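You operate a simulated robot arm through the tools that you are given. There is no shell and no other tool. Be economical: measure what you need, move in short steps, check, and stop when the job is done.

The job below is to be done with a simulated robot arm. You get a single attempt, and the scene is never put back.

JOB
Sieve the yellow pan's dusty washers back into the yellow parts bin.
Fine: shake over the square tray; pan and sieve back, both empty; spill none; leave the other bins.

The check looks at the end state, three seconds after you hand in, the way a careful person would. Anything else that was tipped, shoved, dropped, spilled or broken makes it a failure.

ROBOT AND FRAMES
A 6-joint arm with a two-finger parallel gripper, fixed in place. Base frame: the origin is at the foot of the arm, x ahead of it, y to its left, z up. Units: m, degrees, N and s.
With the tool pointing down near the work surface it reaches from about 0.16 to 0.84 m from the base axis. Its first joint turns from -166.0 to 166.0 degrees. Payload 3.91 kg.
The tool frame sits at the grasp point between the pads (the TCP): z along the fingers, y along the line on which they close. The tips reach 0.03 m beyond it. Largest opening 0.11 m; finger width 0.02, thickness 0.01; the body of the gripper, 0.048 by 0.112 m, starts 0.055 m behind the TCP.
Orientation is that of the tool frame in the base frame, as a unit quaternion [x, y, z, w]. With the fingers straight down and closing along the base's y, the tool's x points along the base's -x, its y along +y and its z along -z.

CONTROLS
- The arm moves only by the tool move_arm. Its argument "targets" is a list of rows, each a list of 6 numbers: the shift along the tool's x, y, z in m, then the turn, a rotation vector about the tool's x, y, z in degrees. In form: [[x, y, z, rx, ry, rz], ...]. A call has 1 to 10 rows; each row is the pose to reach, as a shift and turn from the pose commanded when the call began, along the tool's axes at that moment. "hand" is the closure, from 0 (fully open) to 1 (shut), set as the call begins (left out, the last holds). Rows are played at 5 a second. More than 0.05 m and 8.6 degrees between two rows, or a gripper value outside its range, and nothing of the call is played. Where a pose cannot be reached the arm comes as near as it can. A force on the tool above 90 N (or 10 N above the force at the start of the call, whichever is more), or a blocked arm, ends the call early, and 0.2 s more pass. The fingers move at their own pace (about 0.108 m/s each) and stop on an object; they squeeze with about 35 N. The grip force told is the motor's: it shows also when the fingers shut on nothing. Time passes only in rows, and 0.2 s behind the last, so rows that repeat a pose let the fingers close. It gives the time, the measured TCP pose, the force on the tool (base axes), the opening and the grip force at its end, in the units of the frame above (readings bear some noise).
- Cameras (640 x 400 px; columns grow to the right, rows downward): "scene" is fixed at [0.4025, 0.65, 1.5043]; the picture's right is [-0.92, 0.39, 0.00], its down [0.34, 0.81, -0.48] and it looks along [-0.19, -0.45, -0.88] (base axes); focal length 214 px, centre (320, 200). "wrist" rides on the gripper at [0.077, 0.007, -0.114] in the tool frame; the picture's right is [-0.09, 1.00, 0.00], its down [-0.80, -0.07, -0.59] and it looks along [-0.59, -0.05, 0.80] (tool axes); focal length 270 px, centre (320, 200).
- snapshot(camera): a new picture of that camera. It takes no simulated time.
- raise_lower(by): slides the trunk up (or, below 0, down) by that many m; the arm rides with it, the base frame stays. It gives what a move gives, with no picture.
- probe_pixels(camera, pixels): for up to 12 pixels [column, row] of the newest picture of that camera ("zoom" is the newest enlarged one), the place [x, y, z] in the base frame of the surface seen there, good to about 0.002 m, but the place of the scene camera against the robot may be out by one fixed shift of up to 0.012 m in any direction. It takes no simulated time.
- enlarge(camera, box): a new picture of the part [left, top, right, bottom] of that camera's present view, enlarged. It takes no simulated time.
- close_job(): hands the job in; it is judged then, once.

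Go step by step. Measure first, check grasps and placings, and put right what went wrong. The budget is 80 turns and 38 pictures, counting those below and the enlarged ones. Unless the task says otherwise, let go and move clear before handing in, and close with one line.

The tools are called after ">>>" as a command line: name --pt "numbers of a row" for each row, then --argument value for the rest, lists and objects as JSON in quotes. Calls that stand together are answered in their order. move_arm: Moves the arm, as the interface text tells. Its arguments: {"type":"object","properties":{"targets":{"type":"array"},"hand":{"type":"number"}},"required":["targets"]} The other tools are called the same way: raise_lower (by) slides the trunk up or down; snapshot (camera) takes a picture; probe_pixels (camera, pixels) gives the place of the surface under pixels of a picture; enlarge (camera, box) takes an enlarged picture of a part of a camera's view; close_job () hands the job in.

At the start:

```text
clock: 0.0
tcp_pos: [0.3863, 0.2057, 1.1609]
tcp_rot: [0.0, 1.0, 0.0, 0.0]
contact_force: [1.0, -0.3, 0.0]
width: 0.1101
grip_force: 0.1
trunk travel left (down, up): [-0.425, 0.115]
```

scene: 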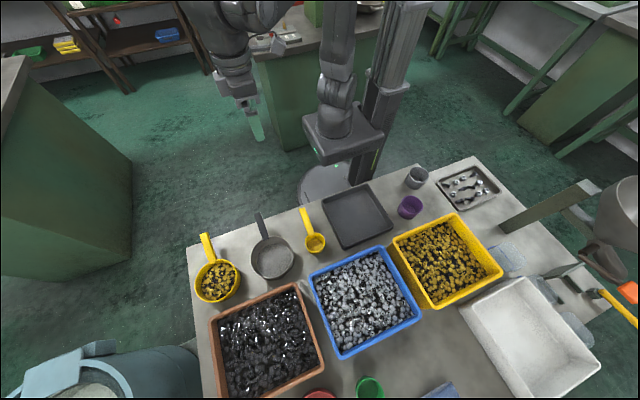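
wrist: 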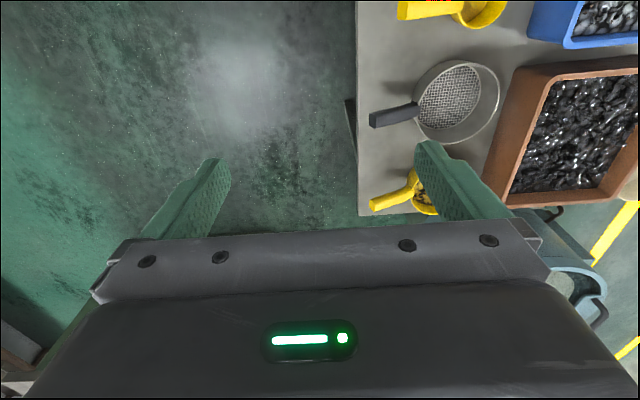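

The scene shows the yellow pan with washers at (215,280), the sieve at (272,258), the dark square tray at (357,215) and the yellow bin at (445,260). I'll look closer and measure.

>>> enlarge --camera "scene" --box '[180, 190, 340, 310]'

>>> probe_pixels --camera "scene" --pixels '[[205, 237], [211, 260], [218, 284], [259, 216], [265, 237], [273, 260], [323, 203], [369, 185], [394, 224], [341, 249], [357, 215], [300, 265]]'

>>> probe_pixels --camera "scene" --pixels '[[392, 238], [455, 213], [502, 271], [434, 308], [445, 255], [410, 206], [417, 177], [310, 272], [382, 246], [313, 240], [304, 210], [440, 285]]'

```text
3.33 times, centred on (260, 250) of scene
```

zoom: 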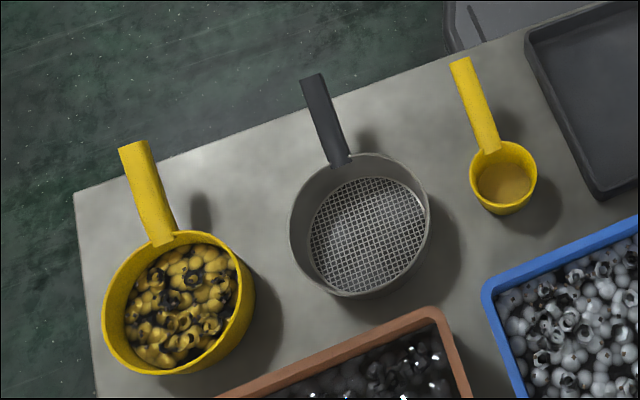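

```text
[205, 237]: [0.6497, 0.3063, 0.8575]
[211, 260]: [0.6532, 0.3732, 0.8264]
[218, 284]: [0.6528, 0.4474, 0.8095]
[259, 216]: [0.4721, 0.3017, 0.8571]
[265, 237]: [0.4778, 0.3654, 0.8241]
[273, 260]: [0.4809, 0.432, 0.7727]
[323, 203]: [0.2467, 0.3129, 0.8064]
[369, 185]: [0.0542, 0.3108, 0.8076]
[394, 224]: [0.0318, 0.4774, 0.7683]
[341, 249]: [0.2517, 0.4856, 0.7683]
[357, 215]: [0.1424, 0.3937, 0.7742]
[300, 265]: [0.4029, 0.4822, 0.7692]
```

```text
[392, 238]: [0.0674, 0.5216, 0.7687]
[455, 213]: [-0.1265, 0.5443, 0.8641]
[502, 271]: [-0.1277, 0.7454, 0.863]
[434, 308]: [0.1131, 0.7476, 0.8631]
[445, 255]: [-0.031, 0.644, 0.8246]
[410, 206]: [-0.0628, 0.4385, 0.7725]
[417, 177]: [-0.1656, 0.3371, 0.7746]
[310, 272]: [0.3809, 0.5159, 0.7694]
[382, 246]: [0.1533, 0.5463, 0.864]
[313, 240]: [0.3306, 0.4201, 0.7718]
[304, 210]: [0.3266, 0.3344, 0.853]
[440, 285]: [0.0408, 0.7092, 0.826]
```

The pan handle runs along y from (0.65,0.306,0.858) down to (0.653,0.373,0.826), and the sieve handle is the same at x≈0.475. I plan to set the sieve in the dark tray (x 0.05–0.25, y 0.31–0.48), pour the pan into it, return the pan, shake, and then pour into the bin. First I turn the gripper to close along x.

>>> move_arm --pt "-0.008 0 0.01 0 0 8.5" --pt "-0.016 0 0.02 0 0 17" --pt "-0.024 0 0.03 0 0 25.5" --pt "-0.032 0 0.04 0 0 34" --pt "-0.04 0 0.05 0 0 42.5" --pt "-0.05 0 0.06 0 0 51" --pt "-0.06 0 0.07 0 0 59.5" --pt "-0.07 0 0.08 0 0 68" --pt "-0.08 0 0.09 0 0 76.5" --pt "-0.088 0 0.1 0 0 85" --hand 0

```text
clock: 2.2
tcp_pos: [0.4749, 0.2033, 1.0599]
tcp_rot: [0.677, 0.736, 0.0, 0.0]
contact_force: [0.7, 0.5, -0.3]
width: 0.1102
grip_force: 0.1
trunk travel left (down, up): [-0.425, 0.115]
```

Gripper turned without contact. Now I pitch it 50° forward so the fingers point toward +y and down along the handle.

>>> move_arm --pt "0 0 0.005 -0.31 7.14 0.67" --pt "0 0 0.01 -0.62 14.3 1.34" --pt "0 0 0.02 -0.93 21.4 2.0" --pt "0 0 0.03 -1.25 28.6 2.67" --pt "0 0 0.04 -1.56 35.7 3.34" --pt "0 0 0.05 -1.87 42.9 4.0" --pt "0 0 0.06 -2.18 50.0 4.68" --pt "0 0 0.06 -2.18 50.0 4.68"

>>> snapshot --camera "wrist"

```text
clock: 4.0
tcp_pos: [0.4743, 0.2059, 0.9997]
tcp_rot: [0.642, 0.64, 0.299, -0.299]
contact_force: [-0.4, -0.3, 0.1]
width: 0.11
grip_force: 0.1
trunk travel left (down, up): [-0.425, 0.115]
```

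```text
34 pictures are left
```

wrist: 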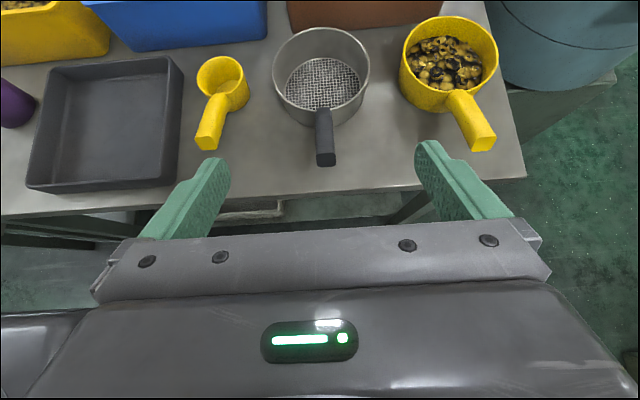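

Reached fine, and the wrist view shows the sieve handle from (325,160) to (323,112). I'm measuring it in the robot frame.

>>> probe_pixels --camera "wrist" --pixels '[[326, 156], [325, 145], [323, 115], [317, 146], [334, 145], [276, 75], [369, 72], [322, 32], [322, 85], [300, 150], [365, 140], [322, 100]]'

>>> probe_pixels --camera "wrist" --pixels '[[482, 133], [455, 98], [403, 60], [495, 60], [448, 22], [441, 60], [29, 186], [178, 180], [181, 62], [54, 70], [110, 125], [211, 140]]'

```text
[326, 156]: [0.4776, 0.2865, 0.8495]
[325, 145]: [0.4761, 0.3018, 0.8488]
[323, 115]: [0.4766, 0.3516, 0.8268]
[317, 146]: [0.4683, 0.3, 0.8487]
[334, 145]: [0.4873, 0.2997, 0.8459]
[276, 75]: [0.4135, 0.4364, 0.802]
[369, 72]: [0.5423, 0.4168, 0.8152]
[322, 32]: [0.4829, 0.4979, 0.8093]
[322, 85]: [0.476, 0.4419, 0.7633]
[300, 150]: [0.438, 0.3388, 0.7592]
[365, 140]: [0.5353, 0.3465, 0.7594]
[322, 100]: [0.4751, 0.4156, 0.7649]
```

```text
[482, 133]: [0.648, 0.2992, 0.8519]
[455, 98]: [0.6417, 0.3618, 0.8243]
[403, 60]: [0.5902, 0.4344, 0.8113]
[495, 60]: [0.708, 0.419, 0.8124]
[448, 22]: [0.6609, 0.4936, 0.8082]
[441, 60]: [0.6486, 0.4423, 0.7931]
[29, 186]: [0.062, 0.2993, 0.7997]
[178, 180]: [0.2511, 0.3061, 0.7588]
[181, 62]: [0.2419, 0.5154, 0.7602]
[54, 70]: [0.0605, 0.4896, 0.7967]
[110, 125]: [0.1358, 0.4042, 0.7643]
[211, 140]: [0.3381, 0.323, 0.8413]
```

Everything is measured: table z≈0.759, sieve centre (0.478,0.43), rim z≈0.812, handle slope about 24°. Before grasping I'll test, empty-handed, whether this tool orientation reaches over the tray.

>>> move_arm --pt "-0.001 -0.04 0.014 0 0 0" --pt "-0.003 -0.08 0.028 0 0 0" --pt "-0.004 -0.12 0.042 0 0 0" --pt "-0.005 -0.16 0.056 0 0 0" --pt "-0.007 -0.2 0.07 0 0 0" --pt "-0.008 -0.24 0.084 0 0 0" --pt "-0.009 -0.28 0.098 0 0 0" --pt "-0.0105 -0.324 0.112 0 0 0" --pt "-0.0105 -0.324 0.112 0 0 0"

```text
clock: 6.0
tcp_pos: [0.1464, 0.2875, 0.9195]
tcp_rot: [0.64, 0.641, 0.3, -0.3]
contact_force: [-0.8, -0.1, -0.4]
width: 0.1102
grip_force: 0.1
trunk travel left (down, up): [-0.425, 0.115]
```

Reached exactly. Now I test the pour roll (about base y, toward −x) at this place.

>>> move_arm --pt "0 0 0 -5.47 0 -6.51" --pt "0 0 0 -10.93 0 -13.02" --pt "0 0 0 -16.4 0 -19.53" --pt "0 0 0 -21.86 0 -26.04" --pt "0 0 0 -27.3 0 -32.6" --pt "0 0 0 -32.8 0 -39.1" --pt "0 0 0 -38.3 0 -45.6" --pt "0 0 0 -43.7 0 -52.1" --pt "0 0 0 -49.2 0 -58.6" --pt "0 0 0 -54.7 0 -65.1"

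>>> snapshot --camera "scene"

```text
clock: 7.2
tcp_pos: [0.2224, 0.313, 0.9262]
tcp_rot: [0.458, 0.68, 0.572, -0.04]
contact_force: [-0.2, -1.0, -0.3]
width: 0.1098
grip_force: 0.1
out of reach, approached as far as the arm can: row 4, 5, 6
trunk travel left (down, up): [-0.425, 0.115]
stopped in row 6: the arm was blocked; the commanded pose is now the measured one
```

```text
33 pictures are left
```

scene: 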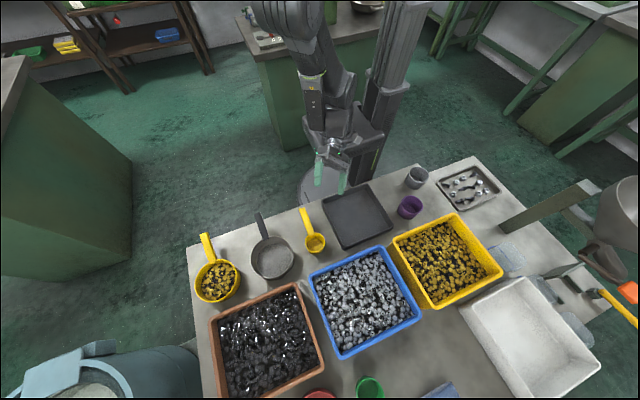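

The negative roll drives the wrist into the column, so I'll undo it and test rolling the other way (wrist swings to +x).

>>> move_arm --pt "0 0 0 5.4 -1.03 5.93" --pt "0 0 0 10.8 -2.07 11.87" --pt "0 0 0 16.2 -3.1 17.8" --pt "0 0 0 21.6 -4.13 23.7" --pt "0 0 0 27.0 -5.17 29.7" --pt "0 0 0 32.4 -6.2 35.6" --pt "0 0 0 32.4 -6.2 35.6"

>>> move_arm --pt "0 0 0 5.47 0 6.51" --pt "0 0 0 10.93 0 13.02" --pt "0 0 0 16.4 0 19.53" --pt "0 0 0 21.86 0 26.04" --pt "0 0 0 27.3 0 32.6" --pt "0 0 0 32.8 0 39.1" --pt "0 0 0 38.3 0 45.6" --pt "0 0 0 43.7 0 52.1" --pt "0 0 0 49.2 0 58.6" --pt "0 0 0 54.7 0 65.1"

```text
clock: 8.8
tcp_pos: [0.2226, 0.3139, 0.925]
tcp_rot: [0.643, 0.641, 0.297, -0.298]
contact_force: [0.2, -1.0, -0.2]
width: 0.11
grip_force: 0.1
trunk travel left (down, up): [-0.425, 0.115]
```

```text
clock: 11.0
tcp_pos: [0.2232, 0.3132, 0.9274]
tcp_rot: [0.675, 0.268, -0.214, -0.653]
contact_force: [0.0, 0.8, -0.9]
width: 0.1098
grip_force: 0.1
trunk travel left (down, up): [-0.425, 0.115]
```

Positive roll of 85° works. I'm checking that it continues to about 125°.

>>> move_arm --pt "0 0 0 5.47 0 6.51" --pt "0 0 0 10.93 0 13.02" --pt "0 0 0 16.4 0 19.53" --pt "0 0 0 21.86 0 26.04" --pt "0 0 0 27.3 0 32.6"

```text
clock: 12.2
tcp_pos: [0.2238, 0.3134, 0.9259]
tcp_rot: [-0.552, -0.013, 0.444, 0.706]
contact_force: [-0.2, -0.4, -0.1]
width: 0.11
grip_force: 0.2
trunk travel left (down, up): [-0.425, 0.115]
```

The full 127° roll is reachable. Unrolling.

>>> move_arm --pt "0 0 0 -5.47 0 -6.51" --pt "0 0 0 -10.93 0 -13.02" --pt "0 0 0 -16.4 0 -19.53" --pt "0 0 0 -21.86 0 -26.04" --pt "0 0 0 -27.3 0 -32.6" --pt "0 0 0 -32.8 0 -39.1" --pt "0 0 0 -38.3 0 -45.6" --pt "0 0 0 -43.7 0 -52.1" --pt "0 0 0 -49.2 0 -58.6" --pt "0 0 0 -54.7 0 -65.1"

>>> move_arm --pt "0 0 0 -5.47 0 -6.51" --pt "0 0 0 -10.93 0 -13.02" --pt "0 0 0 -16.4 0 -19.53" --pt "0 0 0 -21.86 0 -26.04" --pt "0 0 0 -27.3 0 -32.6" --pt "0 0 0 -27.3 0 -32.6"

```text
clock: 14.4
tcp_pos: [0.2216, 0.3145, 0.9247]
tcp_rot: [0.707, 0.489, 0.046, -0.509]
contact_force: [0.3, 0.6, -0.4]
width: 0.11
grip_force: 0.0
trunk travel left (down, up): [-0.425, 0.115]
```

```text
clock: 15.8
tcp_pos: [0.2224, 0.3136, 0.9276]
tcp_rot: [0.642, 0.642, 0.297, -0.298]
contact_force: [-0.4, -0.3, 0.7]
width: 0.1099
grip_force: 0.0
trunk travel left (down, up): [-0.425, 0.115]
```

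Back at the base orientation. Now over to the sieve handle, with the fingers straddling it at TCP (0.477,0.318,0.834).

>>> move_arm --pt "-0.005 0.042 -0.006 0 0 0" --pt "-0.009 0.085 -0.011 0 0 0" --pt "-0.014 0.127 -0.017 0 0 0" --pt "-0.019 0.17 -0.022 0 0 0" --pt "-0.023 0.212 -0.028 0 0 0" --pt "-0.028 0.2546 -0.0337 0 0 0" --pt "-0.038 0.2546 -0.01 0 0 0" --pt "-0.048 0.2546 0.014 0 0 0" --pt "-0.058 0.2546 0.039 0 0 0" --pt "-0.0689 0.2546 0.0635 0 0 0"

>>> snapshot --camera "wrist"

```text
clock: 18.0
tcp_pos: [0.4751, 0.3192, 0.8308]
tcp_rot: [0.643, 0.641, 0.297, -0.298]
contact_force: [-0.3, -0.5, -0.4]
width: 0.11
grip_force: 0.2
trunk travel left (down, up): [-0.425, 0.115]
```

```text
32 pictures are left
```

wrist: 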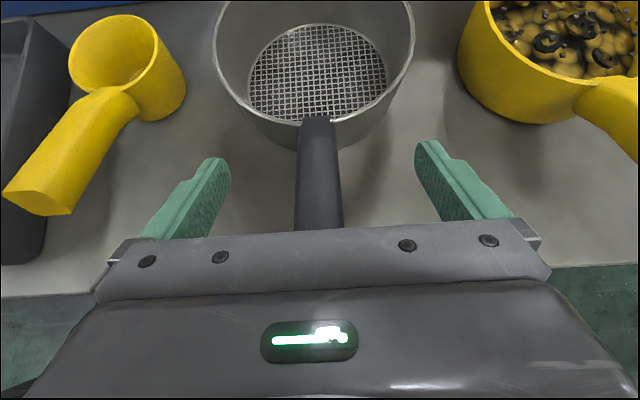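

The handle is centered between the fingers. Closing.

>>> move_arm --pt "0 0 0 0 0 0" --pt "0 0 0 0 0 0" --pt "0 0 0 0 0 0" --pt "0 0 0 0 0 0" --hand 1

>>> move_arm --pt "0.015 0 -0.013 0 0 0" --pt "0.031 0 -0.026 0 0 0" --pt "0.046 0 -0.039 0 0 0" --pt "0.069 0 -0.058 0 0 0" --pt "0.069 0 -0.058 0 0 0"

>>> snapshot --camera "wrist"

```text
clock: 19.0
tcp_pos: [0.475, 0.3199, 0.8319]
tcp_rot: [0.642, 0.641, 0.296, -0.298]
contact_force: [-1.1, -0.4, 0.7]
width: 0.0235
grip_force: 34.8
trunk travel left (down, up): [-0.425, 0.115]
```

```text
clock: 20.2
tcp_pos: [0.4761, 0.3174, 0.9238]
tcp_rot: [0.643, 0.641, 0.296, -0.297]
contact_force: [-0.1, 0.0, -2.7]
width: 0.0238
grip_force: 34.6
trunk travel left (down, up): [-0.425, 0.115]
```

```text
31 pictures are left
```

wrist: 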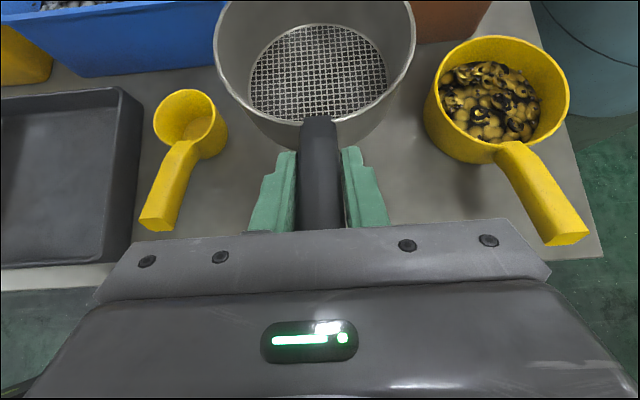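

The sieve is firmly held (2.7 N), level, and clear. Carrying it up and over the tray.

>>> move_arm --pt "0.029 0 -0.0244 0 0 0" --pt "0.027 -0.04 -0.027 0 0 0" --pt "0.025 -0.08 -0.03 0 0 0" --pt "0.022 -0.12 -0.033 0 0 0" --pt "0.02 -0.16 -0.036 0 0 0" --pt "0.018 -0.2 -0.038 0 0 0" --pt "0.016 -0.24 -0.041 0 0 0" --pt "0.013 -0.285 -0.044 0 0 0" --pt "0.0108 -0.326 -0.0462 0 0 0" --pt "0.0108 -0.326 -0.0462 0 0 0"

>>> snapshot --camera "wrist"

>>> snapshot --camera "scene"

```text
clock: 22.4
tcp_pos: [0.1509, 0.2902, 0.9629]
tcp_rot: [0.642, 0.641, 0.296, -0.298]
contact_force: [0.0, 1.0, -1.9]
width: 0.0236
grip_force: 34.9
trunk travel left (down, up): [-0.425, 0.115]
```

```text
30 pictures are left
```

wrist: 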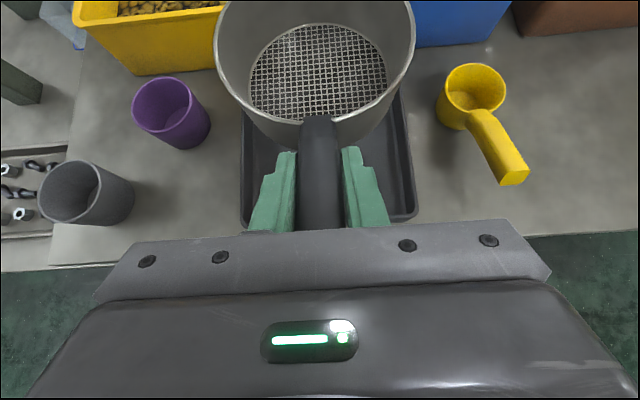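

```text
29 pictures are left
```

scene: 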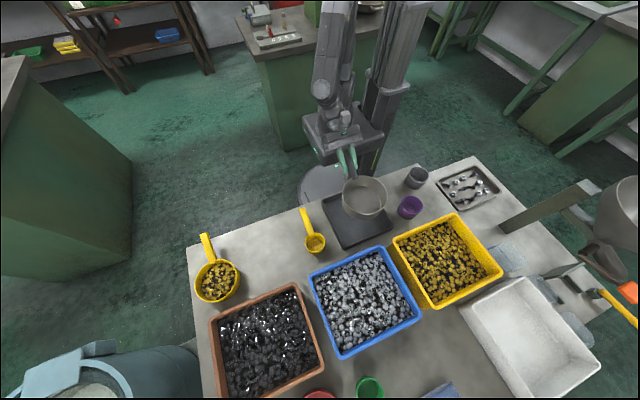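

The sieve hovers over the tray. I'm checking its rim against the tray edges before lowering.

>>> probe_pixels --camera "wrist" --pixels '[[216, 60], [413, 60], [243, 216], [414, 212], [405, 130], [242, 150], [320, 80], [260, 160], [315, 118], [190, 100], [440, 90], [395, 160]]'

>>> probe_pixels --camera "scene" --pixels '[[324, 201], [343, 248], [393, 228], [378, 237], [330, 215], [336, 232], [365, 180], [364, 200], [345, 240], [388, 222]]'

```text
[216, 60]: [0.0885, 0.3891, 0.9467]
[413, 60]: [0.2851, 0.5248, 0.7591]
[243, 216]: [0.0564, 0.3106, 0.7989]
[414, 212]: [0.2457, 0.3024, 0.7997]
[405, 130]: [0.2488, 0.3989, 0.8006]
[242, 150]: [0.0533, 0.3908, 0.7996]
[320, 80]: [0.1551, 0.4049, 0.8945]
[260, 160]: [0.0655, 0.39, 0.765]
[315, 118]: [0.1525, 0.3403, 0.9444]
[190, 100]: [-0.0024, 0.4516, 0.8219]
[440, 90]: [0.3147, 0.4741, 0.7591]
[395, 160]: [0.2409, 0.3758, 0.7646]
```

```text
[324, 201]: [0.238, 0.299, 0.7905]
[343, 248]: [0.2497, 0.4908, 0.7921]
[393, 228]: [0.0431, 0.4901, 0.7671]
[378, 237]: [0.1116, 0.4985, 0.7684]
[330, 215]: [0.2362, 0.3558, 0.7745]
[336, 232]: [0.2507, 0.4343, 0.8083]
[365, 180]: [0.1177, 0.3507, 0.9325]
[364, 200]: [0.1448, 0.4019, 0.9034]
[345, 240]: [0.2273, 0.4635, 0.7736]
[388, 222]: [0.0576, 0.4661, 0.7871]
```

Tray spans x 0.053–0.248, y 0.30–0.49, and the sieve centre (0.153,0.40) fits. Lowering to the floor.

>>> move_arm --pt "-0.03 0 0.025 0 0 0" --pt "-0.055 0 0.046 0 0 0" --pt "-0.075 0 0.063 0 0 0" --pt "-0.088 0 0.074 0 0 0" --pt "-0.092 0 0.0772 0 0 0" --pt "-0.0945 0 0.0793 0 0 0" --pt "-0.0965 0 0.081 0 0 0" --pt "-0.0965 0 0.081 0 0 0"

>>> snapshot --camera "wrist"

```text
clock: 24.2
tcp_pos: [0.1511, 0.2878, 0.8358]
tcp_rot: [0.641, 0.641, 0.298, -0.299]
contact_force: [1.2, -4.5, 24.4]
width: 0.0235
grip_force: 35.4
trunk travel left (down, up): [-0.425, 0.115]
```

```text
28 pictures are left
```

wrist: 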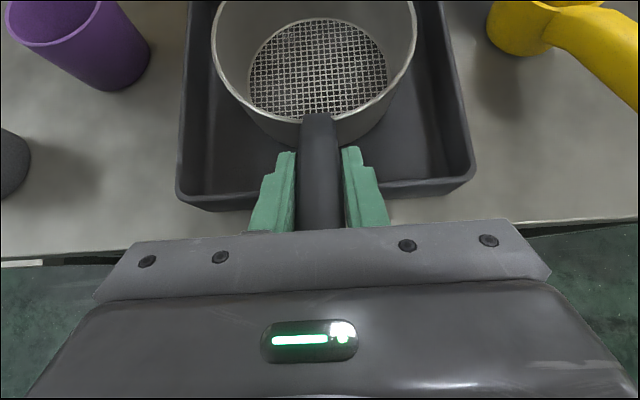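

Sieve is on the tray floor (24 N). I ease up 2 mm, release, and back out.

>>> move_arm --pt "0.0015 0 -0.0013 0 0 0" --pt "0.0015 0 -0.0013 0 0 0"

>>> move_arm --pt "0 0 0 0 0 0" --pt "0 0 0 0 0 0" --pt "0 0 -0.03 0 0 0" --pt "0.01 0 -0.07 0 0 0" --pt "0.04 0 -0.1 0 0 0" --pt "0.06 0 -0.1 0 0 0" --hand 0.4

>>> snapshot --camera "wrist"

```text
clock: 24.8
tcp_pos: [0.1504, 0.2881, 0.8359]
tcp_rot: [0.642, 0.641, 0.297, -0.298]
contact_force: [2.6, -4.1, 12.0]
width: 0.0236
grip_force: 35.0
trunk travel left (down, up): [-0.425, 0.115]
```

```text
clock: 26.2
tcp_pos: [0.1511, 0.2491, 0.9448]
tcp_rot: [0.642, 0.641, 0.296, -0.298]
contact_force: [-0.4, 0.7, -0.4]
width: 0.0658
grip_force: 0.0
trunk travel left (down, up): [-0.425, 0.115]
```

```text
27 pictures are left
```

wrist: 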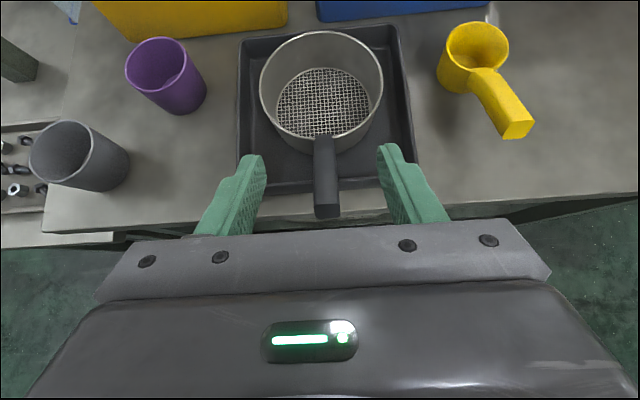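

The sieve stands in the tray. I'm measuring its rim for the pour, then going across to the pan.

>>> probe_pixels --camera "wrist" --pixels '[[262, 80], [381, 82], [322, 33], [322, 136], [300, 126], [345, 128], [325, 205], [325, 100], [325, 150], [290, 42], [365, 48]]'

>>> move_arm --pt "0.004 0.049 0 0 0 0" --pt "0.004 0.098 0 0 0 0" --pt "0.004 0.147 0 0 0 0" --pt "0.004 0.196 0 0 0 0" --pt "0.004 0.245 0 0 0 0" --pt "0.004 0.294 0 0 0 0" --pt "0.004 0.343 0 0 0 0" --pt "0.004 0.392 0 0 0 0" --pt "0.004 0.441 0 0 0 0" --pt "0.004 0.49 0 0 0 0" --hand 0

>>> snapshot --camera "wrist"

```text
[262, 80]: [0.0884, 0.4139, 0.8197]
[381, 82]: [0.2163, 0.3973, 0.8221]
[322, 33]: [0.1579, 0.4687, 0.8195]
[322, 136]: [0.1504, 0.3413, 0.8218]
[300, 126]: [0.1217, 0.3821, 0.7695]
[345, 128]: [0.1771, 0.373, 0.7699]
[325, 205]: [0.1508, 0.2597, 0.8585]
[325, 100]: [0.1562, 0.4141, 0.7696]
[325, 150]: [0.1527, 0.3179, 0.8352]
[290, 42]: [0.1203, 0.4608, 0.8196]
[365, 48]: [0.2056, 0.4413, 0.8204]
```

```text
clock: 28.4
tcp_pos: [0.6446, 0.2548, 0.9506]
tcp_rot: [0.643, 0.64, 0.297, -0.297]
contact_force: [-0.8, 0.6, 0.4]
width: 0.1103
grip_force: 0.0
trunk travel left (down, up): [-0.425, 0.115]
```

```text
26 pictures are left
```

wrist: 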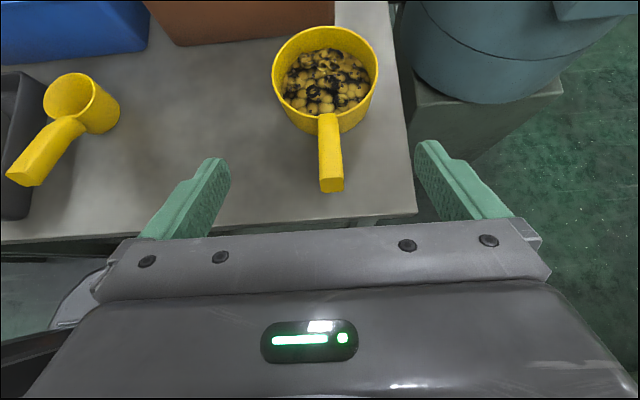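

Sieve rim: centre (0.152,0.405), radius 0.065, z 0.820. The pan handle is centered in view at (330,150), and I'm measuring the pan.

>>> probe_pixels --camera "wrist" --pixels '[[331, 180], [330, 160], [329, 125], [320, 160], [340, 160], [273, 72], [377, 72], [325, 28], [318, 113], [322, 80], [300, 75], [345, 80]]'

>>> enlarge --camera "wrist" --box '[260, 10, 400, 200]'

```text
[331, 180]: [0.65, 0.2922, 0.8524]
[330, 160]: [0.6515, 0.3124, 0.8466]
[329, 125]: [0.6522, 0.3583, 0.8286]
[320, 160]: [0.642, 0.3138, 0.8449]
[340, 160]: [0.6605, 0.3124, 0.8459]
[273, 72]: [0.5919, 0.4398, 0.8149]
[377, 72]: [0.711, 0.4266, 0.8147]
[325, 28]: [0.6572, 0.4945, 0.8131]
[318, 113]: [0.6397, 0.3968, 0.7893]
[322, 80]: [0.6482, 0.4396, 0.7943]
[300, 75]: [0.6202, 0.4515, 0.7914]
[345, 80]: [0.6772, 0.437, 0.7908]
```

```text
2.11 times, centred on (330, 105) of wrist
```

zoom: 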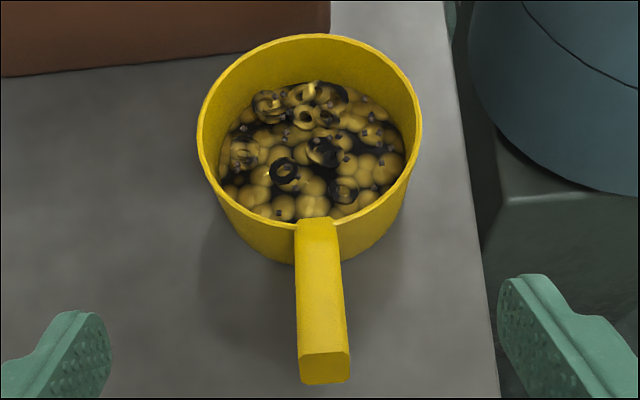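

Pan: centre (0.651,0.435), rim z 0.8145, radius 0.06, contents up to 0.793; handle top at y=0.322 is about 0.843. Moving in to straddle and grip.

>>> move_arm --pt "-0.012 0.0064 0.03 0 0 0" --pt "-0.024 0.0064 0.064 0 0 0" --pt "-0.036 0.0064 0.096 0 0 0" --pt "-0.047 0.0064 0.127 0 0 0" --pt "-0.047 0.0064 0.127 0 0 0"

>>> move_arm --pt "0 0 0 0 0 0" --pt "0 0 0 0 0 0" --pt "0 0 0 0 0 0" --pt "0 0 0 0 0 0" --hand 1

>>> snapshot --camera "wrist"

```text
clock: 29.6
tcp_pos: [0.6486, 0.3223, 0.8306]
tcp_rot: [0.642, 0.641, 0.297, -0.299]
contact_force: [-0.4, -0.4, 0.8]
width: 0.11
grip_force: 0.0
trunk travel left (down, up): [-0.425, 0.115]
```

```text
clock: 30.6
tcp_pos: [0.6481, 0.3215, 0.8336]
tcp_rot: [0.642, 0.641, 0.296, -0.298]
contact_force: [0.5, 0.2, 0.5]
width: 0.0239
grip_force: 35.0
trunk travel left (down, up): [-0.425, 0.115]
```

```text
24 pictures are left
```

wrist: 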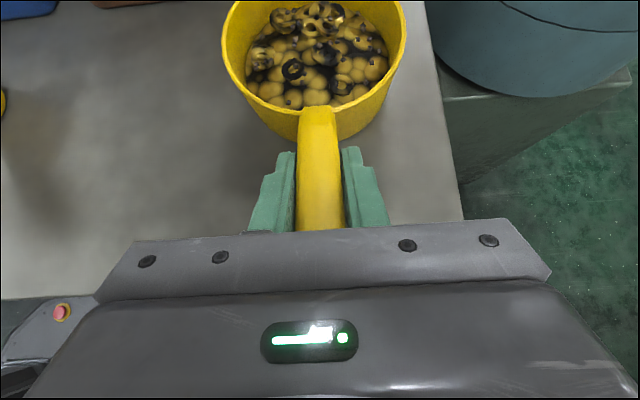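

Pan handle gripped (home TCP ≈ 0.648, 0.322, 0.832). Lifting gently and checking for slip.

>>> move_arm --pt "0.0077 0 -0.0064 0 0 0" --pt "0.023 0 -0.019 0 0 0" --pt "0.046 0 -0.0386 0 0 0" --pt "0.077 0 -0.064 0 0 0" --pt "0.1 0 -0.083 0 0 0" --pt "0.107 0 -0.09 0 0 0" --pt "0.107 0 -0.09 0 0 0"

>>> snapshot --camera "wrist"

```text
clock: 32.2
tcp_pos: [0.6484, 0.3209, 0.9688]
tcp_rot: [0.642, 0.642, 0.296, -0.298]
contact_force: [0.5, 0.4, -3.1]
width: 0.0239
grip_force: 34.7
trunk travel left (down, up): [-0.425, 0.115]
```

```text
23 pictures are left
```

wrist: 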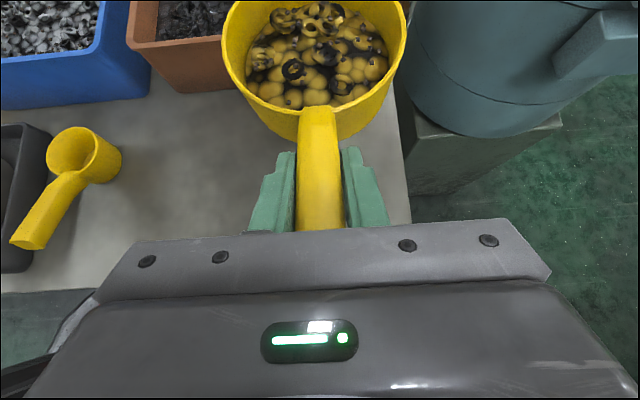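

Held solidly with no sag. Carrying it smoothly toward the tray.

>>> move_arm --pt "0 -0.01 0 0 0 0" --pt "0 -0.03 0 0 0 0" --pt "0 -0.06 0 0 0 0" --pt "0 -0.095 0 0 0 0" --pt "0 -0.13 0 0 0 0" --pt "0 -0.165 0 0 0 0" --pt "0 -0.2 0 0 0 0" --pt "0 -0.23 0 0 0 0" --pt "0 -0.255 0 0 0 0" --pt "0 -0.266 0 0 0 0"

>>> move_arm --pt "0 -0.01 0 0 0 0" --pt "-0.001 -0.03 -0.001 0 0 0" --pt "-0.003 -0.06 -0.003 0 0 0" --pt "-0.006 -0.095 -0.006 0 0 0" --pt "-0.009 -0.13 -0.01 0 0 0" --pt "-0.012 -0.165 -0.014 0 0 0" --pt "-0.015 -0.2 -0.017 0 0 0" --pt "-0.018 -0.23 -0.021 0 0 0" --pt "-0.0185 -0.255 -0.0222 0 0 0" --pt "-0.0185 -0.265 -0.0222 0 0 0"

>>> snapshot --camera "wrist"

```text
clock: 34.4
tcp_pos: [0.3813, 0.3221, 0.9727]
tcp_rot: [0.642, 0.641, 0.297, -0.297]
contact_force: [1.1, -0.6, -3.6]
width: 0.0237
grip_force: 35.2
trunk travel left (down, up): [-0.425, 0.115]
```

```text
clock: 36.6
tcp_pos: [0.1158, 0.2906, 0.9757]
tcp_rot: [0.643, 0.64, 0.297, -0.298]
contact_force: [-0.4, -0.3, -3.2]
width: 0.0239
grip_force: 34.4
trunk travel left (down, up): [-0.425, 0.115]
```

```text
22 pictures are left
```

wrist: 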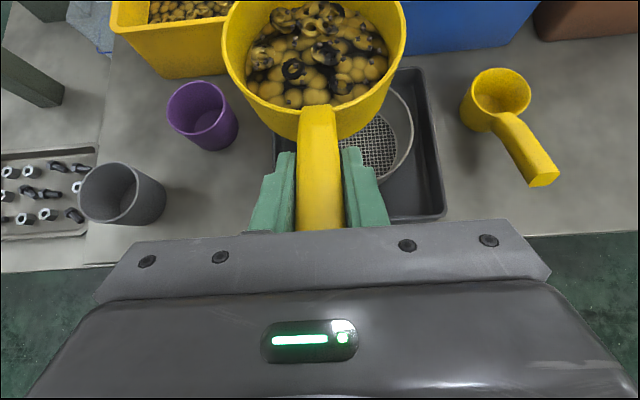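

Pan is above the sieve. I lower it to TCP z≈0.922 and begin a slow tilt to 32°.

>>> move_arm --pt "-0.02 0 0.017 0 0 0" --pt "-0.041 0 0.0347 0 0 0" --pt "-0.041 0 0.0347 2.57 0 3.06" --pt "-0.041 0 0.0347 5.14 0 6.13" --pt "-0.041 0 0.0347 7.72 0 9.19" --pt "-0.041 0 0.0347 10.3 0 12.26" --pt "-0.041 0 0.0347 12.86 0 15.3" --pt "-0.041 0 0.0347 15.4 0 18.4" --pt "-0.041 0 0.0347 18.0 0 21.4" --pt "-0.041 0 0.0347 20.6 0 24.5"

>>> snapshot --camera "wrist"

>>> enlarge --camera "scene" --box '[290, 130, 450, 260]'

```text
clock: 38.8
tcp_pos: [0.1173, 0.2921, 0.9184]
tcp_rot: [0.7, 0.533, 0.108, -0.463]
contact_force: [0.3, -0.9, -4.0]
width: 0.0239
grip_force: 34.9
trunk travel left (down, up): [-0.425, 0.115]
```

```text
21 pictures are left
```

wrist: 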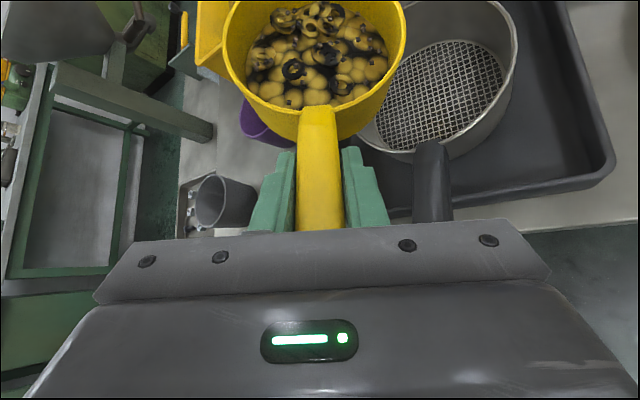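

```text
3.08 times, centred on (370, 195) of scene
```

zoom: 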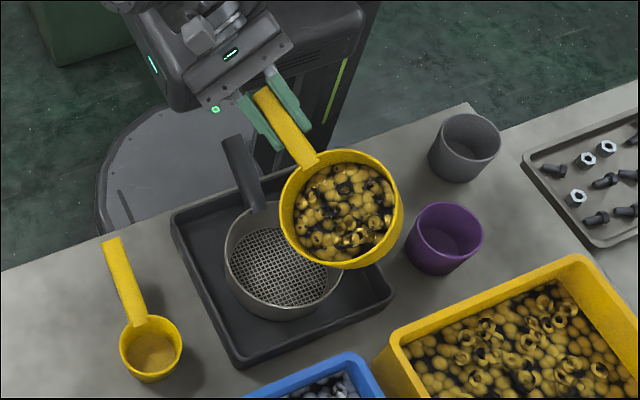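

The pan lip at +x is over the sieve's middle with nothing shifting yet. I continue the slow tilt to 72°, moving +x to keep the lip over the sieve centre.

>>> move_arm --pt "0 0 0 2.57 0 3.06" --pt "0 0 0 5.14 0 6.13" --pt "0.0008 0.0017 -0.0007 7.72 0 9.19" --pt "0.002 0.0042 -0.0017 10.3 0 12.26" --pt "0.0032 0.0068 -0.0027 12.86 0 15.3" --pt "0.0049 0.0102 -0.0041 15.4 0 18.4" --pt "0.0069 0.0144 -0.0058 18.0 0 21.4" --pt "0.0085 0.0178 -0.0072 20.6 0 24.5" --pt "0.0106 0.022 -0.0089 23.1 0 27.6" --pt "0.0122 0.0254 -0.0102 25.7 0 30.6"

>>> enlarge --camera "scene" --box '[290, 130, 450, 260]'

```text
clock: 41.0
tcp_pos: [0.1464, 0.2911, 0.9198]
tcp_rot: [0.695, 0.342, -0.136, -0.618]
contact_force: [-0.4, -0.2, -2.3]
width: 0.024
grip_force: 35.4
trunk travel left (down, up): [-0.425, 0.115]
```

```text
3.08 times, centred on (370, 195) of scene
```

zoom: 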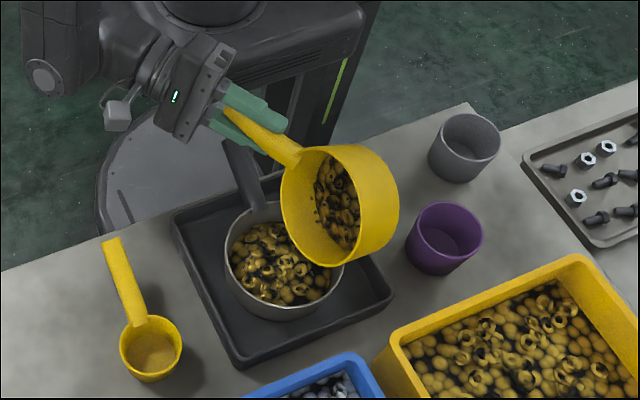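

About half has poured cleanly into the sieve with no spill. Continuing to 112°.

>>> move_arm --pt "0.0029 0.0012 -0.0024 2.57 0 3.06" --pt "0.0058 0.0025 -0.0049 5.14 0 6.13" --pt "0.0095 0.004 -0.008 7.72 0 9.19" --pt "0.0124 0.0053 -0.0104 10.3 0 12.26" --pt "0.0153 0.0065 -0.0128 12.86 0 15.3" --pt "0.0182 0.0077 -0.0153 15.4 0 18.4" --pt "0.0211 0.009 -0.0177 18.0 0 21.4" --pt "0.024 0.0102 -0.0202 20.6 0 24.5" --pt "0.027 0.0114 -0.0226 23.1 0 27.6" --pt "0.0291 0.0124 -0.0245 25.7 0 30.6"

>>> enlarge --camera "scene" --box '[290, 130, 450, 260]'

```text
clock: 43.2
tcp_pos: [0.1861, 0.2927, 0.9195]
tcp_rot: [-0.608, -0.11, 0.365, 0.697]
contact_force: [-0.5, -0.5, -2.0]
width: 0.0233
grip_force: 34.9
trunk travel left (down, up): [-0.425, 0.115]
```

```text
3.08 times, centred on (370, 195) of scene
```

zoom: 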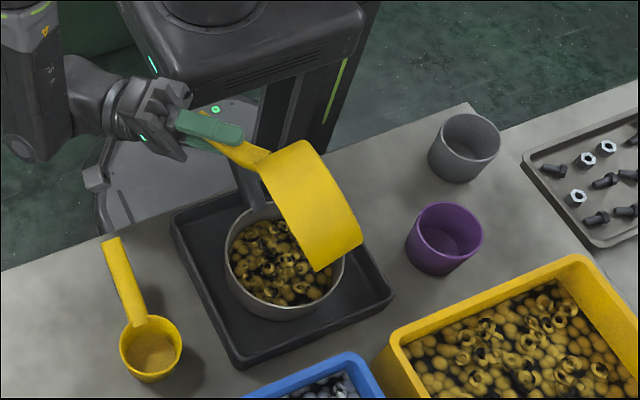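

Nearly emptied. Rolling on to 130° with a small shake to clear the pan.

>>> move_arm --pt "0.0024 -0.0013 -0.002 3.86 0 4.6" --pt "0.0047 -0.0025 -0.004 7.7 0 9.2" --pt "0.0071 -0.0037 -0.006 11.57 0 13.79" --pt "0.0042 -0.013 -0.0036 11.57 0 13.79" --pt "0.0071 -0.0037 -0.006 11.57 0 13.79" --pt "0.0042 -0.013 -0.0036 11.57 0 13.79" --pt "0.0071 -0.0037 -0.006 11.57 0 13.79" --pt "0.0042 -0.013 -0.0036 11.57 0 13.79" --pt "0.0071 -0.0037 -0.006 11.57 0 13.79" --pt "0.0071 -0.0037 -0.006 11.57 0 13.79"

>>> enlarge --camera "scene" --box '[290, 130, 450, 260]'

```text
clock: 45.4
tcp_pos: [0.1962, 0.2912, 0.9174]
tcp_rot: [-0.543, 0.001, 0.455, 0.706]
contact_force: [0.3, -0.2, -2.4]
width: 0.0235
grip_force: 35.1
trunk travel left (down, up): [-0.425, 0.115]
```

```text
3.08 times, centred on (370, 195) of scene
```

zoom: 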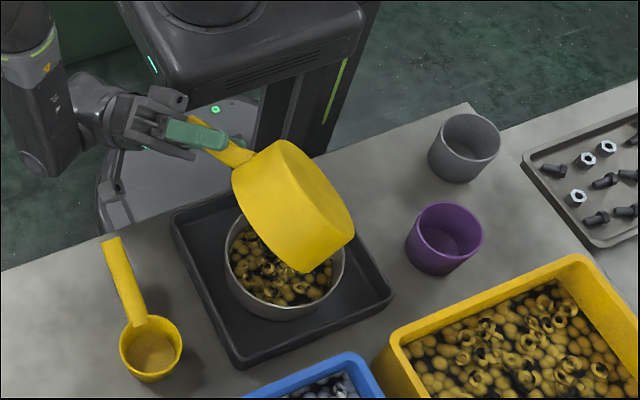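

Pan appears emptied. Lifting slightly and unrolling.

>>> move_arm --pt "-0.01 -0.0153 0.008 -5.47 0 -6.51" --pt "-0.0197 -0.0306 0.0165 -10.93 0 -13.02" --pt "-0.0197 -0.0306 0.0165 -16.4 0 -19.53" --pt "-0.0197 -0.0306 0.0165 -21.86 0 -26.04" --pt "-0.0197 -0.0306 0.0165 -27.3 0 -32.6" --pt "-0.0197 -0.0306 0.0165 -32.8 0 -39.1" --pt "-0.0197 -0.0306 0.0165 -38.3 0 -45.6" --pt "-0.0197 -0.0306 0.0165 -43.7 0 -52.1" --pt "-0.0197 -0.0306 0.0165 -49.2 0 -58.6" --pt "-0.0197 -0.0306 0.0165 -54.7 0 -65.1"

>>> move_arm --pt "0 0 0 -4.82 0 -5.75" --pt "0 0 0 -9.65 0 -11.5" --pt "0 0 0 -14.5 0 -17.25" --pt "0 0 0 -19.3 0 -23.0" --pt "0 0 0 -24.1 0 -28.7" --pt "0 0 0 -28.9 0 -34.5" --pt "0 0 0 -28.9 0 -34.5"

>>> snapshot --camera "wrist"

```text
clock: 47.6
tcp_pos: [0.1969, 0.2923, 0.9589]
tcp_rot: [0.709, 0.477, 0.03, -0.518]
contact_force: [-0.6, -0.2, -2.2]
width: 0.0238
grip_force: 35.2
trunk travel left (down, up): [-0.425, 0.115]
```

```text
clock: 49.2
tcp_pos: [0.1954, 0.2932, 0.9589]
tcp_rot: [0.641, 0.642, 0.298, -0.297]
contact_force: [0.8, 0.5, -0.9]
width: 0.0236
grip_force: 35.0
trunk travel left (down, up): [-0.425, 0.115]
```

```text
16 pictures are left
```

wrist: 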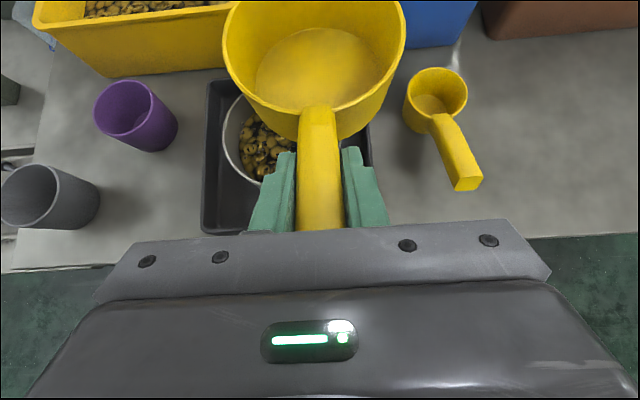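

The pan is empty. Returning it to its home spot, over the scoop at safe height.

>>> move_arm --pt "0.002 0.045 0.002 0 0 0" --pt "0.004 0.09 0.004 0 0 0" --pt "0.0055 0.136 0.0066 0 0 0" --pt "0.0074 0.181 0.0088 0 0 0" --pt "0.0092 0.226 0.011 0 0 0" --pt "0.011 0.272 0.013 0 0 0" --pt "0.013 0.317 0.0154 0 0 0" --pt "0.0148 0.362 0.0176 0 0 0" --pt "0.0166 0.408 0.0198 0 0 0" --pt "0.0185 0.4526 0.022 0 0 0"

>>> move_arm --pt "-0.03 0 0.025 0 0 0" --pt "-0.06 0 0.05 0 0 0" --pt "-0.08 0 0.067 0 0 0" --pt "-0.088 0 0.074 0 0 0" --pt "-0.092 0 0.0772 0 0 0" --pt "-0.0945 0 0.0793 0 0 0" --pt "-0.0955 0 0.0801 0 0 0" --pt "-0.0955 0 0.0801 0 0 0"

```text
clock: 51.4
tcp_pos: [0.6472, 0.3188, 0.9597]
tcp_rot: [0.642, 0.642, 0.297, -0.298]
contact_force: [1.1, -0.4, -2.2]
width: 0.0233
grip_force: 34.7
trunk travel left (down, up): [-0.425, 0.115]
```

```text
clock: 53.2
tcp_pos: [0.649, 0.3202, 0.8318]
tcp_rot: [0.642, 0.641, 0.297, -0.297]
contact_force: [-0.1, -0.3, -1.7]
width: 0.0237
grip_force: 35.5
trunk travel left (down, up): [-0.425, 0.115]
```

At home height but not yet bearing (−1.7 N). Creeping down a few mm to touch.

>>> move_arm --pt "-0.0008 0 0.0006 0 0 0" --pt "-0.0015 0 0.0013 0 0 0" --pt "-0.0023 0 0.0019 0 0 0" --pt "-0.0023 0 0.0019 0 0 0"

```text
clock: 54.2
tcp_pos: [0.6477, 0.3208, 0.8319]
tcp_rot: [0.642, 0.641, 0.298, -0.297]
contact_force: [1.9, 2.0, 10.7]
width: 0.0237
grip_force: 35.1
trunk travel left (down, up): [-0.425, 0.115]
```

Contact now (+10.7 N). Releasing and backing out along the handle.

>>> move_arm --pt "0.0007 0 -0.0006 0 0 0" --pt "0.0007 0 -0.0006 0 0 0" --pt "0.0007 0 -0.0006 0 0 0" --pt "0 0 -0.03 0 0 0" --pt "0.01 0 -0.07 0 0 0" --pt "0.04 0 -0.1 0 0 0" --pt "0.06 0 -0.1 0 0 0" --hand 0.4

>>> snapshot --camera "wrist"

```text
clock: 55.8
tcp_pos: [0.6491, 0.2801, 0.9415]
tcp_rot: [0.641, 0.641, 0.297, -0.298]
contact_force: [-0.8, -0.2, -0.8]
width: 0.0661
grip_force: 0.0
trunk travel left (down, up): [-0.425, 0.115]
```

```text
15 pictures are left
```

wrist: 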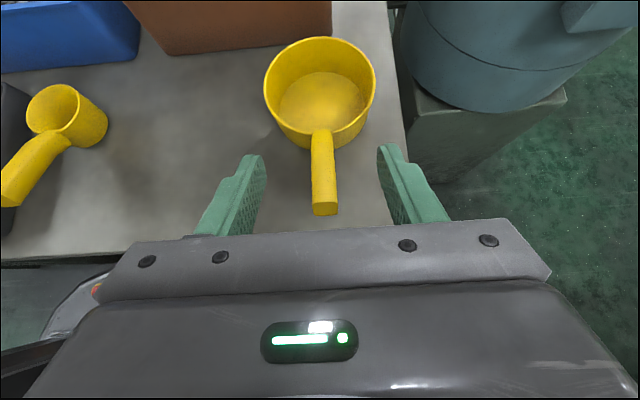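

Pan is back and empty. Travelling to the sieve handle.

>>> move_arm --pt "-0.0018 -0.0498 -0.0026 0 0 0" --pt "-0.0035 -0.0996 -0.0052 0 0 0" --pt "-0.0053 -0.1494 -0.0078 0 0 0" --pt "-0.0071 -0.1992 -0.0104 0 0 0" --pt "-0.0089 -0.249 -0.013 0 0 0" --pt "-0.0106 -0.2988 -0.0156 0 0 0" --pt "-0.0124 -0.3486 -0.0182 0 0 0" --pt "-0.0142 -0.3984 -0.0208 0 0 0" --pt "-0.016 -0.4482 -0.0234 0 0 0" --pt "-0.0177 -0.498 -0.026 0 0 0"

>>> snapshot --camera "wrist"

```text
clock: 58.0
tcp_pos: [0.1489, 0.2511, 0.9447]
tcp_rot: [0.641, 0.643, 0.296, -0.297]
contact_force: [-0.6, -0.9, -0.9]
width: 0.0661
grip_force: 0.0
trunk travel left (down, up): [-0.425, 0.115]
```

```text
14 pictures are left
```

wrist: 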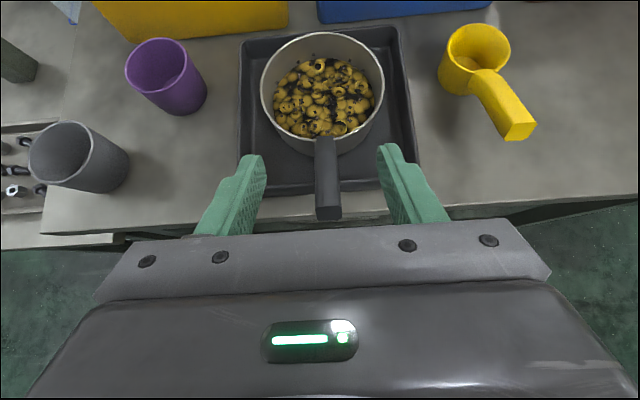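

Handle centred at (327,180). Retracing the exit path in and gripping.

>>> move_arm --pt "-0.02 0.001 0 0 0 0" --pt "-0.05 0.001 0.03 0 0 0" --pt "-0.0595 0.001 0.065 0 0 0" --pt "-0.0595 0.001 0.098 0 0 0" --pt "-0.0595 0.001 0.098 0 0 0"

>>> move_arm --pt "0 0 0 0 0 0" --pt "0 0 0 0 0 0" --pt "0 0 0 0 0 0" --pt "0 0 0 0 0 0" --hand 1

>>> move_arm --pt "0.0077 0 -0.0064 0 0 0" --pt "0.018 0 -0.0155 0 0 0" --pt "0.028 0 -0.0235 0 0 0" --pt "0.038 0 -0.032 0 0 0" --pt "0.038 0 -0.032 0 0 0"

>>> snapshot --camera "wrist"

```text
clock: 59.2
tcp_pos: [0.1522, 0.2892, 0.8341]
tcp_rot: [0.642, 0.642, 0.297, -0.297]
contact_force: [0.1, 1.1, 0.1]
width: 0.0661
grip_force: 0.0
trunk travel left (down, up): [-0.425, 0.115]
```

```text
clock: 60.2
tcp_pos: [0.1523, 0.289, 0.8339]
tcp_rot: [0.642, 0.641, 0.297, -0.297]
contact_force: [-0.8, 0.3, 0.0]
width: 0.0236
grip_force: 35.2
trunk travel left (down, up): [-0.425, 0.115]
```

```text
clock: 61.4
tcp_pos: [0.1512, 0.2878, 0.8839]
tcp_rot: [0.641, 0.642, 0.297, -0.297]
contact_force: [0.0, -0.3, -4.2]
width: 0.0235
grip_force: 34.9
trunk travel left (down, up): [-0.425, 0.115]
```

```text
13 pictures are left
```

wrist: 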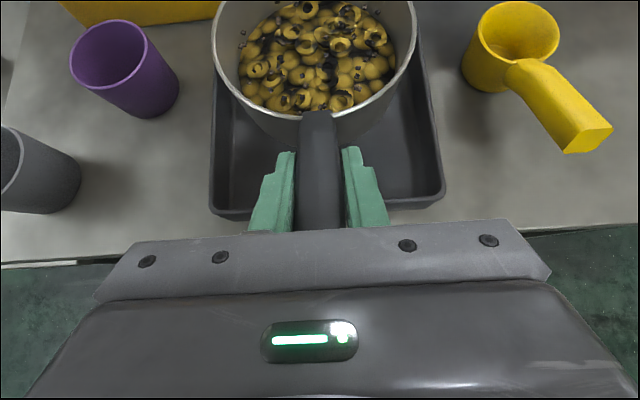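

Sieve lifted 5 cm, washers still dusty. Lowering a little and shaking side to side within the tray's outline.

>>> move_arm --pt "-0.0153 0.012 0.0129 0 0 0" --pt "-0.0153 -0.014 0.0129 0 0 0" --pt "-0.0153 0.015 0.0129 0 0 0" --pt "-0.0153 -0.015 0.0129 0 0 0" --pt "-0.0153 0.015 0.0129 0 0 0" --pt "-0.0153 -0.015 0.0129 0 0 0" --pt "-0.0153 0.015 0.0129 0 0 0" --pt "-0.0153 -0.015 0.0129 0 0 0" --pt "-0.0153 0.015 0.0129 0 0 0" --pt "-0.0153 0 0.0129 0 0 0"

>>> move_arm --pt "0.0077 0 0.0092 0 0 0" --pt "-0.0077 0 -0.0092 0 0 0" --pt "0.009 0 0.0107 0 0 0" --pt "-0.009 0 -0.0107 0 0 0" --pt "0.009 0 0.0107 0 0 0" --pt "-0.009 0 -0.0107 0 0 0" --pt "0.009 0 0.0107 0 0 0" --pt "-0.009 0 -0.0107 0 0 0" --pt "0.009 0 0.0107 0 0 0" --pt "0 0 0 0 0 0"

>>> snapshot --camera "wrist"

```text
clock: 63.6
tcp_pos: [0.1521, 0.2879, 0.8659]
tcp_rot: [0.642, 0.641, 0.297, -0.297]
contact_force: [0.7, -0.1, -3.7]
width: 0.0237
grip_force: 35.2
trunk travel left (down, up): [-0.425, 0.115]
```

```text
clock: 65.8
tcp_pos: [0.1516, 0.2863, 0.8641]
tcp_rot: [0.641, 0.642, 0.297, -0.297]
contact_force: [-0.8, 0.0, -4.3]
width: 0.0234
grip_force: 34.9
trunk travel left (down, up): [-0.425, 0.115]
```

```text
12 pictures are left
```

wrist: 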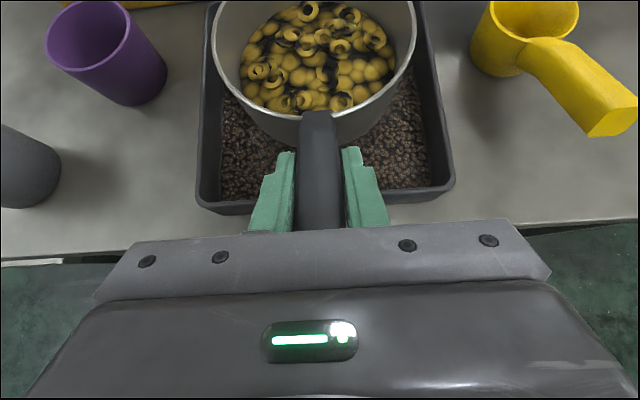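

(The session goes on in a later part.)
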